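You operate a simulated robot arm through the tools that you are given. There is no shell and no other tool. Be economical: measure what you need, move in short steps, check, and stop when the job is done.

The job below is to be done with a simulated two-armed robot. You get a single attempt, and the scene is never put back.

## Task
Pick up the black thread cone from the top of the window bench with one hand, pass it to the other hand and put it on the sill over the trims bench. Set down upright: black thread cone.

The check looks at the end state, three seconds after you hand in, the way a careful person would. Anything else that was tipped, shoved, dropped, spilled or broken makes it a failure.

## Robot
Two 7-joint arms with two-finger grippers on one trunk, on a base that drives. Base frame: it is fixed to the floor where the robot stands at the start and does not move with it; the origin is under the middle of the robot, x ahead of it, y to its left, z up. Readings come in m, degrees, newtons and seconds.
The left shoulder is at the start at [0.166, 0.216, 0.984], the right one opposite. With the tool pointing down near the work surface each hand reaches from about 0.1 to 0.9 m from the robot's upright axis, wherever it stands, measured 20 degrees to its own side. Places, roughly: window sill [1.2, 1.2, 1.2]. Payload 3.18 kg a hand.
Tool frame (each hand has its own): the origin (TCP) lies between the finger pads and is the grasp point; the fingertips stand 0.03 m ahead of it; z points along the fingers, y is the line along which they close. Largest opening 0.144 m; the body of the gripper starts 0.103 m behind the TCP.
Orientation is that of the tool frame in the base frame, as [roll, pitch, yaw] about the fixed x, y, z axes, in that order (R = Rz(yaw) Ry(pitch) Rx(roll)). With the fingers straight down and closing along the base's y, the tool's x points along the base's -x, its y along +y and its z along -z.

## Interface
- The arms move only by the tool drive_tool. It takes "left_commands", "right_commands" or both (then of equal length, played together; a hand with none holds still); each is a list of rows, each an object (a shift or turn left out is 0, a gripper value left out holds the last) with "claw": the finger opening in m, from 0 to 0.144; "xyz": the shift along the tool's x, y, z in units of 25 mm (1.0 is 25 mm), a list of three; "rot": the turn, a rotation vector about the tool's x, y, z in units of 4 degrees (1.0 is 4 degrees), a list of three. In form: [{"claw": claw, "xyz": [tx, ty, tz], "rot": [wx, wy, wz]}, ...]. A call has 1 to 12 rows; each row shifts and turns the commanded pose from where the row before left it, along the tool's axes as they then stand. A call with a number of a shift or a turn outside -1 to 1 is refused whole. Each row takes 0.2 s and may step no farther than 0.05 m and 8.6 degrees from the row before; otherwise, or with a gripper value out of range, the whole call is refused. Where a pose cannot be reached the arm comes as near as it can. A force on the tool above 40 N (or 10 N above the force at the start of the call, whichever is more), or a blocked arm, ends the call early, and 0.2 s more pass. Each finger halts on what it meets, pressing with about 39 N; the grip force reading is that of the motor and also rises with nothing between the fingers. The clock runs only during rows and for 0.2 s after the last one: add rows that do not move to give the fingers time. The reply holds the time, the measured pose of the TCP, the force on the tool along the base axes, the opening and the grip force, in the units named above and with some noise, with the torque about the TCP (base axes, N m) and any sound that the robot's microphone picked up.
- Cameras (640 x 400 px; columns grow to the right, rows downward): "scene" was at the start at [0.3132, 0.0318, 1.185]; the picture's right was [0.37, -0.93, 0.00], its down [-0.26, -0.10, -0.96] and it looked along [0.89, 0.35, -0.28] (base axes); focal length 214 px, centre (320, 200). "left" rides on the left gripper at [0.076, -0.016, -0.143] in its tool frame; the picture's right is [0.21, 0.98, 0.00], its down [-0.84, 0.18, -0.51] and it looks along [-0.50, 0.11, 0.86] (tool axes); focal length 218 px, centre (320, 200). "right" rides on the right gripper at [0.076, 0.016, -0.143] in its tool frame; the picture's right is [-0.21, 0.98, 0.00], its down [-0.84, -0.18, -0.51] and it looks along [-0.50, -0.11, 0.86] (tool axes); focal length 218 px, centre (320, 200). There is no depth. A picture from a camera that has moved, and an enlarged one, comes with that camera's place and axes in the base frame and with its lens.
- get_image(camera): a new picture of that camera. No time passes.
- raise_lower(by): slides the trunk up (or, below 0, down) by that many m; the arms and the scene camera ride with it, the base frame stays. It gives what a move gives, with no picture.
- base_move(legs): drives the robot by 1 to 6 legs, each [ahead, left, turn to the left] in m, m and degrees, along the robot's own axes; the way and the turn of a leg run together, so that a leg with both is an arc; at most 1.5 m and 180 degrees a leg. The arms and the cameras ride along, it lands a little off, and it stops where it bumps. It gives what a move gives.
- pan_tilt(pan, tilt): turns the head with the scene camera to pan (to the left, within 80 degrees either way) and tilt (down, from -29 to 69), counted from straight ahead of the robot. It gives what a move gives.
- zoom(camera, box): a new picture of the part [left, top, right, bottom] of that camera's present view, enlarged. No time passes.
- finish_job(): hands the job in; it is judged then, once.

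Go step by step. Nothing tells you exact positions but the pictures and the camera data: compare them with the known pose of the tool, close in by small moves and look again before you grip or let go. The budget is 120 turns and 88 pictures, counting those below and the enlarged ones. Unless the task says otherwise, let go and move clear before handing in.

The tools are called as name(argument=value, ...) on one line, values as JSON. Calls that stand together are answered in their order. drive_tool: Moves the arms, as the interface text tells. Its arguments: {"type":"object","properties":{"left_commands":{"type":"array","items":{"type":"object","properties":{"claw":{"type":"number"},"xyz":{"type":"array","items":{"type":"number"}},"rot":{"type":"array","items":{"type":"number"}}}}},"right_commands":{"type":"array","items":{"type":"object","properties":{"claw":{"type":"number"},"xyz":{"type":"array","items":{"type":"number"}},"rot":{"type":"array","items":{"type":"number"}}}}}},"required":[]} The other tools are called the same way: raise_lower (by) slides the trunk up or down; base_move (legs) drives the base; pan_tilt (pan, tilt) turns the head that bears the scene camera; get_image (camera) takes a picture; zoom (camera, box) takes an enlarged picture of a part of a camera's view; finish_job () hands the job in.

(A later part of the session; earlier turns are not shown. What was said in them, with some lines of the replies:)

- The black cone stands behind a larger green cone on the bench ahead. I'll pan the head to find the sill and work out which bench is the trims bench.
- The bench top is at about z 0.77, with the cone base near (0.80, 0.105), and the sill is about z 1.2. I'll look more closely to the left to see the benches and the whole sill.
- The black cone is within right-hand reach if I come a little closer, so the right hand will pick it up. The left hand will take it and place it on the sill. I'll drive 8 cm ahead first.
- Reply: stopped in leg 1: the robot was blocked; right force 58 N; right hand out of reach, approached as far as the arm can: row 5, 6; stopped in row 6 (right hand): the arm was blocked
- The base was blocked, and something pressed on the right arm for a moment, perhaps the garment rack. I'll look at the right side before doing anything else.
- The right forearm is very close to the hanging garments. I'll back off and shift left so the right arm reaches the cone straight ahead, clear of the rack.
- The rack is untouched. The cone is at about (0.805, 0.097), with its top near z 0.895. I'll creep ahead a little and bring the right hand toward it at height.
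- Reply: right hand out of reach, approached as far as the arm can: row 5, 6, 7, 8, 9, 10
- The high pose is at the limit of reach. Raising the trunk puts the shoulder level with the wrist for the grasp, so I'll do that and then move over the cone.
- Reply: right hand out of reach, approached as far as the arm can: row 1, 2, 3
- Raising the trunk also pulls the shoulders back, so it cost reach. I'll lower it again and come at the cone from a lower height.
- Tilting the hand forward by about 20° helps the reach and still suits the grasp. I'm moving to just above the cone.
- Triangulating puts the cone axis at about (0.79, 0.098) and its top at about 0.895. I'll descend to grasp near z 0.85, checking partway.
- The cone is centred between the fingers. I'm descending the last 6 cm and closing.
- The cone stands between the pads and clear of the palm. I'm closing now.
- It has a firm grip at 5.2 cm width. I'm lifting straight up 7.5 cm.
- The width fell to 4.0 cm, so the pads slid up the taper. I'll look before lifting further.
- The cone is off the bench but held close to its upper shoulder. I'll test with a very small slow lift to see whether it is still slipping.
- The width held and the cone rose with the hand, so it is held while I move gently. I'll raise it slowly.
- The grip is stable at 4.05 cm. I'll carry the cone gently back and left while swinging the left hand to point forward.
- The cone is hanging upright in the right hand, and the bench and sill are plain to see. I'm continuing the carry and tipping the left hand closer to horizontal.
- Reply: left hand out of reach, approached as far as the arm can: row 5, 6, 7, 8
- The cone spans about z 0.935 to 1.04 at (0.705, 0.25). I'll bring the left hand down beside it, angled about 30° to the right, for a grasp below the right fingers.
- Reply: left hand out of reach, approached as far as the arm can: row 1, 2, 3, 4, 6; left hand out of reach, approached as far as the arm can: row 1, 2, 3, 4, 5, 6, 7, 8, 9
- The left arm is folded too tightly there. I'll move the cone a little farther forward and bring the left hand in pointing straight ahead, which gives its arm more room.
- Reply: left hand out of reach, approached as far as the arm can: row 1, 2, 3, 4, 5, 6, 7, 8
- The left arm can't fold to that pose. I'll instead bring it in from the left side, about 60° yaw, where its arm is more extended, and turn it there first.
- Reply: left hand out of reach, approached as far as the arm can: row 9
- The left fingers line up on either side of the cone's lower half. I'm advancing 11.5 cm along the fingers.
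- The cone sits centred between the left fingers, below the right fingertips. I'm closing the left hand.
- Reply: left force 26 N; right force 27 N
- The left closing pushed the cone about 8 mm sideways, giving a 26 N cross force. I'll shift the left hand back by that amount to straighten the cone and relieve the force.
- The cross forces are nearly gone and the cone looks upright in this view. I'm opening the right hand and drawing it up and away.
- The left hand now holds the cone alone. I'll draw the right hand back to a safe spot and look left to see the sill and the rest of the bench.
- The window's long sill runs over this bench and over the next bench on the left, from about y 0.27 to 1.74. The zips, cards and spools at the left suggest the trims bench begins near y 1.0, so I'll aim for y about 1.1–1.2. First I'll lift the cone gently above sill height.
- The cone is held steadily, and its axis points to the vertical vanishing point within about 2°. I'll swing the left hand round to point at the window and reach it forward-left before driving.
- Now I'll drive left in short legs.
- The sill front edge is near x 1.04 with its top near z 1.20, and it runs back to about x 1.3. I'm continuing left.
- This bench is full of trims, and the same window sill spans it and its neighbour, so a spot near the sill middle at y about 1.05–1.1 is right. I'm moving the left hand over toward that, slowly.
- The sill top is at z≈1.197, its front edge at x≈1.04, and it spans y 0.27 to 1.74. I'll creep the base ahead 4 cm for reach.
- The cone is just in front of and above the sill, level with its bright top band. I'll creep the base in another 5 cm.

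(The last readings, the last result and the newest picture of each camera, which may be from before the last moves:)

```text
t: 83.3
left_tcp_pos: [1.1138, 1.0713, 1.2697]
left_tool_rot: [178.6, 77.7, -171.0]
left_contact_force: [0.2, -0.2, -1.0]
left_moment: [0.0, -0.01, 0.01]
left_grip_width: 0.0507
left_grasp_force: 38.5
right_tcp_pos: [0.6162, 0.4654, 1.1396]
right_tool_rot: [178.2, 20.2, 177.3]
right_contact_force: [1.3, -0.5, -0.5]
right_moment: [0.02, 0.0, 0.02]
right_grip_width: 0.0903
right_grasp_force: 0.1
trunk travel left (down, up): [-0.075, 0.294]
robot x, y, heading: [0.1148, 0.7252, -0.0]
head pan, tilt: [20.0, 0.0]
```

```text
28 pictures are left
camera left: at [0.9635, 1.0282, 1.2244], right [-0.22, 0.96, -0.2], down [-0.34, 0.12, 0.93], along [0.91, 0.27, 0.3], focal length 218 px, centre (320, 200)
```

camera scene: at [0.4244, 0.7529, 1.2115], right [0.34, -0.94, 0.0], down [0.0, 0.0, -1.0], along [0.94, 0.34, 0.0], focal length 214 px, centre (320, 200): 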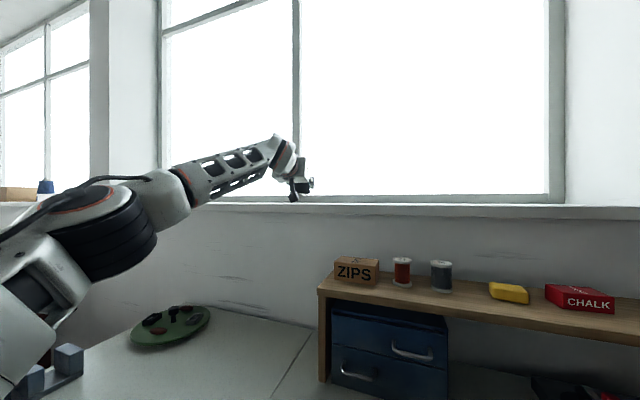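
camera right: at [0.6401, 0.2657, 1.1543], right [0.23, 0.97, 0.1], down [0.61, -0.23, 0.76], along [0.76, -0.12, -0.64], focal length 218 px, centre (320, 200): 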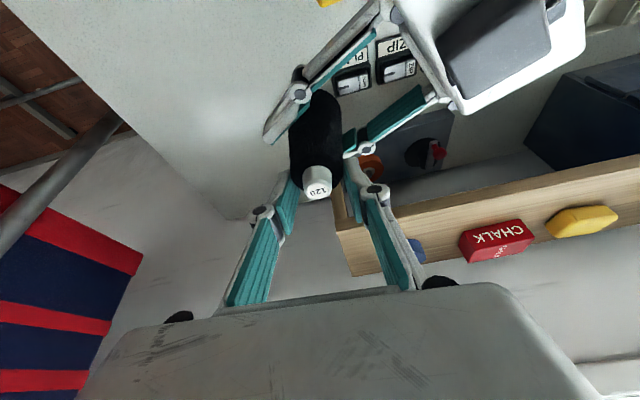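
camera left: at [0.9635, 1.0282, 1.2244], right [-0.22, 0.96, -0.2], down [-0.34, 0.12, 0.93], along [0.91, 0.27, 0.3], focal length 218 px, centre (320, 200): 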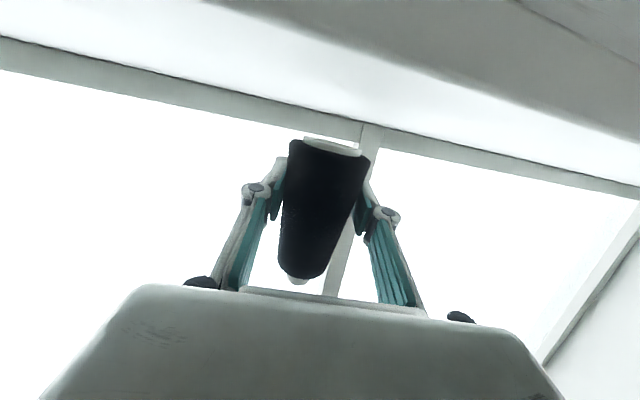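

The cone is over the sill, about 7 cm in from the front edge, and its axis runs parallel to the window mullion. I'm lowering it gently.

drive_tool(left_commands=[{"xyz": [0.15, 0, 0.033]}, {"xyz": [0.2, 0, 0.044]}, {"xyz": [0.2, 0, 0.044]}, {"xyz": [0.2, 0, 0.044]}, {"xyz": [0.15, 0, 0.033]}, {"xyz": [0.1, 0, 0.022]}, {}])

zoom(camera="scene", box=[250, 150, 350, 230])

get_image(camera="left")

```text
t: 84.9
left_tcp_pos: [1.1143, 1.0711, 1.2437]
left_tool_rot: [178.7, 77.7, -171.0]
left_contact_force: [0.5, -0.6, -0.9]
left_moment: [0.02, -0.01, 0.0]
left_grip_width: 0.0504
left_grasp_force: 39.6
right_tcp_pos: [0.6167, 0.4667, 1.1404]
right_tool_rot: [178.1, 20.2, 177.3]
right_contact_force: [0.1, -0.7, 0.1]
right_moment: [0.01, -0.01, -0.02]
right_grip_width: 0.0899
right_grasp_force: 0.0
trunk travel left (down, up): [-0.075, 0.294]
robot x, y, heading: [0.1133, 0.7274, -0.2]
head pan, tilt: [20.0, 0.0]
```

```text
5.00 times, centred on (300, 190) of scene
camera zoom: at [0.4244, 0.7529, 1.2115], right [0.34, -0.94, 0.0], down [0.0, 0.0, -1.0], along [0.94, 0.34, 0.0], focal length 1072 px, centre (420, 250)
```

zoom: 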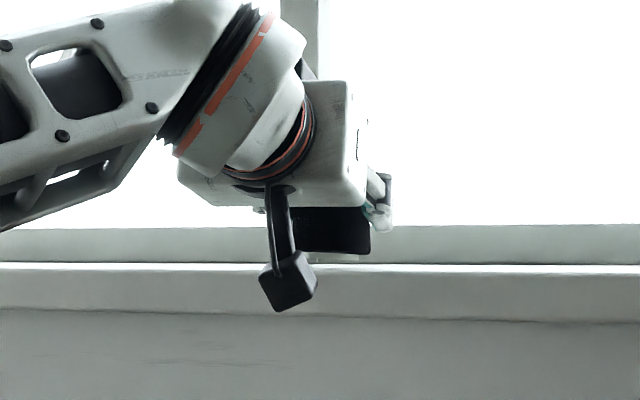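

```text
26 pictures are left
camera left: at [0.9636, 1.0281, 1.1987], right [-0.22, 0.96, -0.2], down [-0.34, 0.12, 0.93], along [0.91, 0.27, 0.3], focal length 218 px, centre (320, 200)
```

left: 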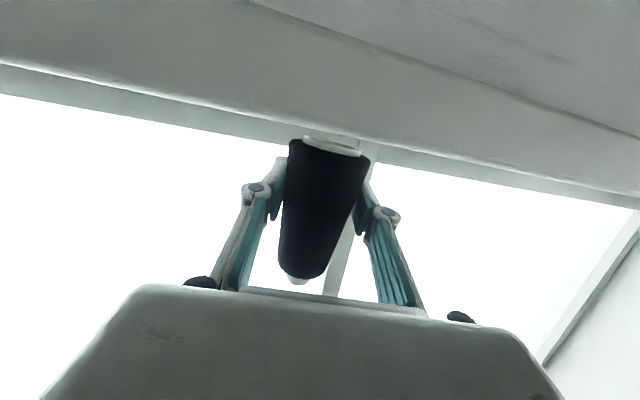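

The cone bottom is about 4 mm above the sill. I'm lowering in millimetre steps and watching the force.

drive_tool(left_commands=[{"xyz": [0.06, 0, 0.013]}, {"xyz": [0.06, 0, 0.013]}, {}])

drive_tool(left_commands=[{"xyz": [0.06, 0, 0.013]}, {}])

```text
t: 85.7
left_tcp_pos: [1.1148, 1.0698, 1.2421]
left_tool_rot: [178.5, 77.7, -171.0]
left_contact_force: [0.2, 0.7, -0.4]
left_moment: [0.03, 0.01, 0.03]
left_grip_width: 0.0503
left_grasp_force: 39.1
right_tcp_pos: [0.6177, 0.4656, 1.1403]
right_tool_rot: [178.2, 20.2, 177.3]
right_contact_force: [0.7, -0.4, 0.1]
right_moment: [0.0, 0.0, -0.01]
right_grip_width: 0.0899
right_grasp_force: 0.0
trunk travel left (down, up): [-0.075, 0.294]
robot x, y, heading: [0.1119, 0.7265, -0.3]
head pan, tilt: [20.0, 0.0]
```

```text
t: 86.3
left_tcp_pos: [1.1148, 1.0708, 1.2394]
left_tool_rot: [178.6, 77.7, -171.2]
left_contact_force: [0.9, -0.4, -1.1]
left_moment: [0.01, -0.03, 0.04]
left_grip_width: 0.0504
left_grasp_force: 38.8
right_tcp_pos: [0.618, 0.4662, 1.1407]
right_tool_rot: [178.2, 20.2, 177.2]
right_contact_force: [0.0, -0.2, -0.1]
right_moment: [-0.04, -0.03, -0.04]
right_grip_width: 0.0902
right_grasp_force: 0.1
trunk travel left (down, up): [-0.075, 0.294]
robot x, y, heading: [0.1158, 0.7247, -0.3]
head pan, tilt: [20.0, 0.0]
```

drive_tool(left_commands=[{"xyz": [0.06, 0, 0.013]}, {}])

drive_tool(left_commands=[{"xyz": [0.06, 0, 0.013]}, {}])

zoom(camera="scene", box=[270, 180, 330, 220])

```text
t: 86.9
left_tcp_pos: [1.1147, 1.0714, 1.239]
left_tool_rot: [178.6, 77.8, -171.0]
left_contact_force: [0.1, -0.4, 1.1]
left_moment: [-0.01, -0.06, 0.02]
left_grip_width: 0.0505
left_grasp_force: 38.6
right_tcp_pos: [0.6163, 0.4653, 1.1416]
right_tool_rot: [178.2, 20.3, 177.3]
right_contact_force: [-0.7, 0.2, -0.3]
right_moment: [0.04, 0.0, -0.01]
right_grip_width: 0.0901
right_grasp_force: 0.0
trunk travel left (down, up): [-0.075, 0.294]
robot x, y, heading: [0.1142, 0.7243, 0.0]
head pan, tilt: [20.0, 0.0]
```

```text
t: 87.5
left_tcp_pos: [1.1138, 1.0711, 1.2386]
left_tool_rot: [178.5, 78.0, -171.2]
left_contact_force: [3.5, 0.1, 6.5]
left_moment: [-0.09, -0.22, 0.04]
left_grip_width: 0.0505
left_grasp_force: 38.6
right_tcp_pos: [0.6165, 0.4654, 1.1406]
right_tool_rot: [178.3, 20.3, 177.4]
right_contact_force: [-0.3, -0.8, -0.2]
right_moment: [0.01, -0.02, -0.01]
right_grip_width: 0.0901
right_grasp_force: 0.1
trunk travel left (down, up): [-0.075, 0.294]
robot x, y, heading: [0.1131, 0.7242, -0.2]
head pan, tilt: [20.0, 0.0]
```

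```text
10.00 times, centred on (300, 200) of scene
camera zoom: at [0.4239, 0.7526, 1.2118], right [0.34, -0.94, 0.0], down [0.0, 0.0, -1.0], along [0.94, 0.34, 0.0], focal length 2145 px, centre (520, 200)
```

zoom: 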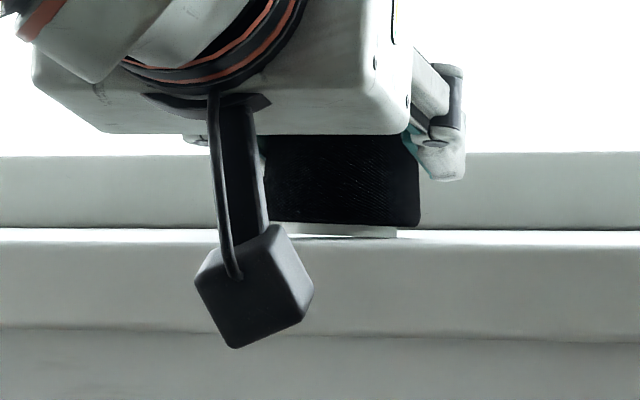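

Contact is confirmed at 6.5 N upward, and the cone's white base meets the sill. I'm opening the left fingers slowly.

drive_tool(left_commands=[{"claw": 0.052}, {"claw": 0.055}, {"claw": 0.06}, {"claw": 0.07}, {"claw": 0.085}, {"claw": 0.1}, {}])

get_image(camera="left")

zoom(camera="scene", box=[260, 160, 340, 220])

```text
t: 89.1
left_tcp_pos: [1.1143, 1.0709, 1.2362]
left_tool_rot: [178.7, 77.7, -171.1]
left_contact_force: [-1.3, -0.3, -0.3]
left_moment: [-0.02, -0.02, 0.01]
left_grip_width: 0.0996
left_grasp_force: 0.1
right_tcp_pos: [0.6173, 0.4665, 1.1395]
right_tool_rot: [178.1, 20.2, 177.3]
right_contact_force: [0.8, 0.2, 0.2]
right_moment: [0.0, -0.01, 0.01]
right_grip_width: 0.0901
right_grasp_force: 0.1
trunk travel left (down, up): [-0.075, 0.294]
robot x, y, heading: [0.1128, 0.723, -0.2]
head pan, tilt: [20.0, 0.0]
```

```text
24 pictures are left
camera left: at [0.9633, 1.0283, 1.1912], right [-0.22, 0.96, -0.2], down [-0.34, 0.12, 0.93], along [0.91, 0.27, 0.3], focal length 218 px, centre (320, 200)
```

left: 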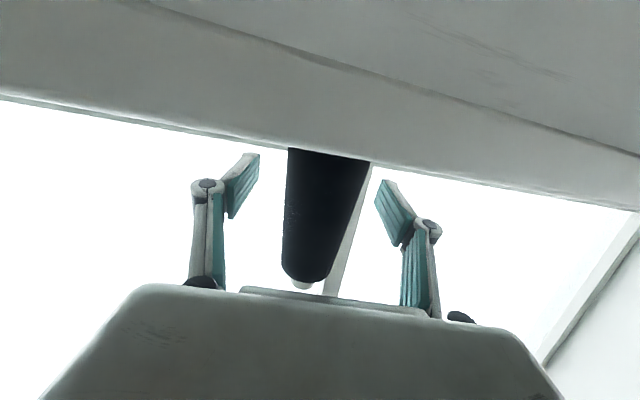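

```text
6.67 times, centred on (300, 190) of scene
camera zoom: at [0.4243, 0.7529, 1.2115], right [0.34, -0.94, 0.0], down [0.0, 0.0, -1.0], along [0.94, 0.34, 0.0], focal length 1430 px, centre (453, 267)
```

zoom: 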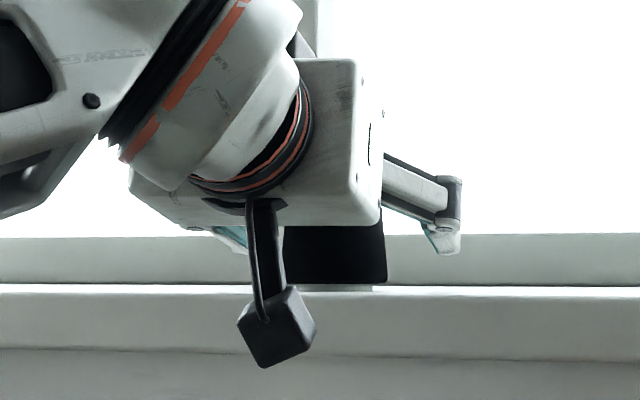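

The cone stands free between the open fingers. I'll open wider and withdraw straight back along the fingers.

drive_tool(left_commands=[{"claw": 0.13}, {"xyz": [0, 0, -0.3]}, {"xyz": [0, 0, -0.6]}, {"xyz": [0, 0, -0.8]}, {"xyz": [0, 0, -0.8]}, {"xyz": [0, 0, -0.8]}, {"xyz": [0, 0, -0.8]}, {"xyz": [0, 0, -0.8]}, {"xyz": [0, 0, -0.8]}, {"xyz": [0, 0, -0.8]}, {}])

get_image(camera="left")

get_image(camera="scene")

```text
t: 91.5
left_tcp_pos: [0.959, 1.042, 1.2711]
left_tool_rot: [178.5, 77.6, -171.1]
left_contact_force: [-0.3, -0.1, -0.1]
left_moment: [0.04, -0.01, 0.0]
left_grip_width: 0.1299
left_grasp_force: 0.0
right_tcp_pos: [0.6179, 0.4659, 1.1411]
right_tool_rot: [178.3, 20.2, 177.4]
right_contact_force: [0.1, 0.3, 0.4]
right_moment: [0.0, 0.02, 0.0]
right_grip_width: 0.0901
right_grasp_force: 0.1
trunk travel left (down, up): [-0.075, 0.294]
robot x, y, heading: [0.1139, 0.725, -0.3]
head pan, tilt: [20.0, 0.0]
```

```text
22 pictures are left
camera left: at [0.8074, 1.0, 1.2258], right [-0.22, 0.96, -0.2], down [-0.34, 0.11, 0.93], along [0.91, 0.27, 0.3], focal length 218 px, centre (320, 200)
```

left: 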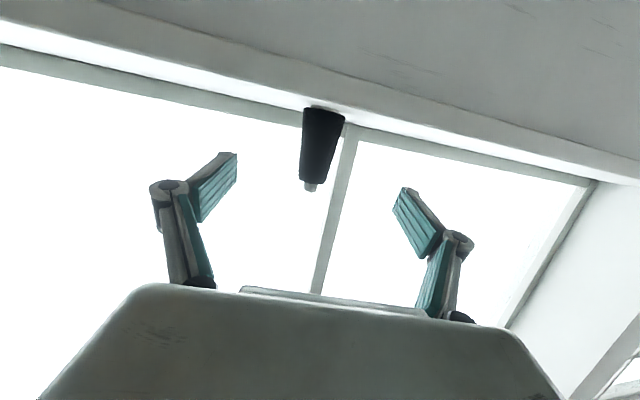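

```text
21 pictures are left
camera scene: at [0.4246, 0.7528, 1.2113], right [0.34, -0.94, 0.0], down [0.0, 0.0, -1.0], along [0.94, 0.34, 0.0], focal length 214 px, centre (320, 200)
```

scene: 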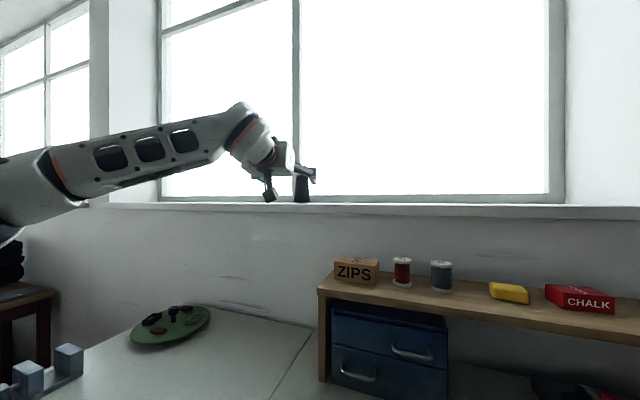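

The cone stands upright on the sill. I'll move the left hand farther away, then check the rest of the scene.

base_move(legs=[[-0.12, 0, 0]])

pan_tilt(pan=5, tilt=15)

get_image(camera="scene")

pan_tilt(pan=-35, tilt=15)

get_image(camera="scene")

get_image(camera="left")

```text
t: 92.8
left_tcp_pos: [0.8375, 1.043, 1.2712]
left_tool_rot: [178.5, 77.7, -171.2]
left_contact_force: [0.4, -0.5, 0.7]
left_moment: [0.03, 0.01, 0.03]
left_grip_width: 0.1299
left_grasp_force: 0.1
right_tcp_pos: [0.4971, 0.4668, 1.1403]
right_tool_rot: [178.2, 20.2, 177.4]
right_contact_force: [-0.1, -0.2, -0.4]
right_moment: [0.01, 0.0, -0.02]
right_grip_width: 0.0899
right_grasp_force: 0.0
trunk travel left (down, up): [-0.075, 0.294]
robot x, y, heading: [-0.0037, 0.7246, -0.1]
head pan, tilt: [20.0, 0.0]
```

```text
t: 93.5
left_tcp_pos: [0.8384, 1.0435, 1.2709]
left_tool_rot: [178.5, 77.7, -171.0]
left_contact_force: [0.3, -0.4, -0.6]
left_moment: [-0.03, -0.01, 0.05]
left_grip_width: 0.1301
left_grasp_force: 0.0
right_tcp_pos: [0.4964, 0.4657, 1.1399]
right_tool_rot: [178.1, 20.1, 177.3]
right_contact_force: [0.2, 0.0, -0.1]
right_moment: [-0.03, 0.01, 0.01]
right_grip_width: 0.0898
right_grasp_force: 0.0
trunk travel left (down, up): [-0.075, 0.294]
robot x, y, heading: [-0.0111, 0.7261, -0.2]
head pan, tilt: [5.0, 15.0]
```

```text
20 pictures are left
camera scene: at [0.312, 0.7304, 1.1874], right [0.09, -1.0, 0.0], down [-0.26, -0.02, -0.97], along [0.96, 0.08, -0.26], focal length 214 px, centre (320, 200)
```

scene: 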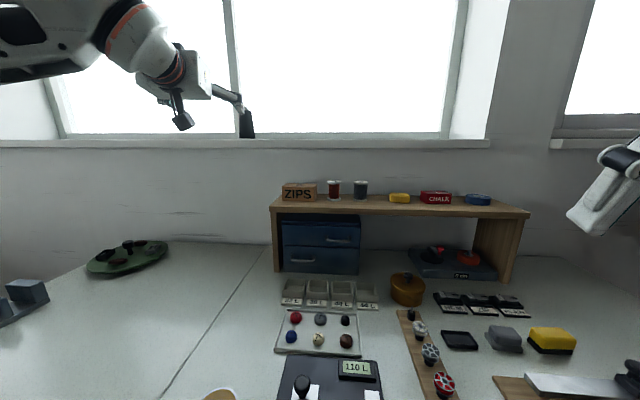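

```text
t: 94.6
left_tcp_pos: [0.8384, 1.043, 1.2716]
left_tool_rot: [178.4, 77.8, -171.1]
left_contact_force: [0.2, -0.8, -0.3]
left_moment: [-0.03, 0.01, 0.0]
left_grip_width: 0.1302
left_grasp_force: 0.1
right_tcp_pos: [0.4969, 0.4663, 1.14]
right_tool_rot: [178.3, 20.2, 177.3]
right_contact_force: [0.1, -0.3, -0.1]
right_moment: [-0.01, 0.01, -0.02]
right_grip_width: 0.09
right_grasp_force: 0.0
trunk travel left (down, up): [-0.075, 0.294]
robot x, y, heading: [-0.009, 0.7277, -0.3]
head pan, tilt: [-35.0, 15.0]
```

```text
19 pictures are left
camera scene: at [0.2955, 0.6687, 1.1873], right [-0.57, -0.82, 0.0], down [-0.21, 0.15, -0.97], along [0.79, -0.55, -0.26], focal length 214 px, centre (320, 200)
```

scene: 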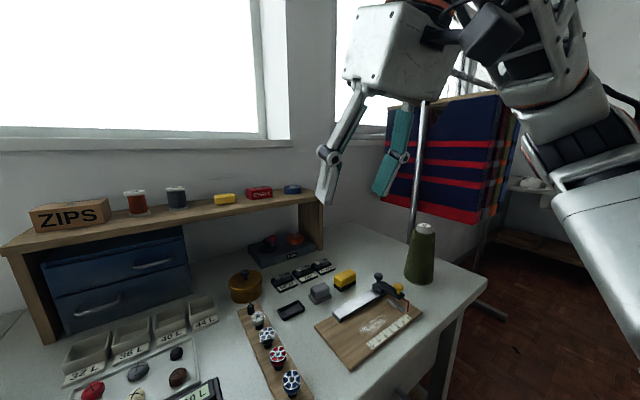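

```text
18 pictures are left
camera left: at [0.6867, 1.0002, 1.2261], right [-0.22, 0.96, -0.2], down [-0.34, 0.12, 0.93], along [0.91, 0.27, 0.3], focal length 218 px, centre (320, 200)
```

left: 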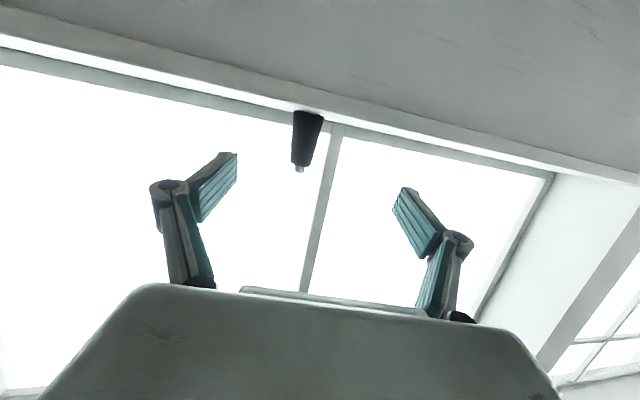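

The cone stands upright on the window sill and both hands are clear. The green cone, the bench items and the rack are all in order, so I'm handing in.

finish_job()

```text
The job is handed in.
```

The black thread cone was picked up with the right hand, passed to the left, and now stands upright on the window sill. It is at about y 1.07, close above the seam where the bench with the buttons and zips meets the plain one beside it; I took that sill to be the one over the trims bench.

Early on, the base was blocked and the right arm read about 54 N once, probably from brushing the hanging garments. The rack and everything else were still standing in the last pictures.
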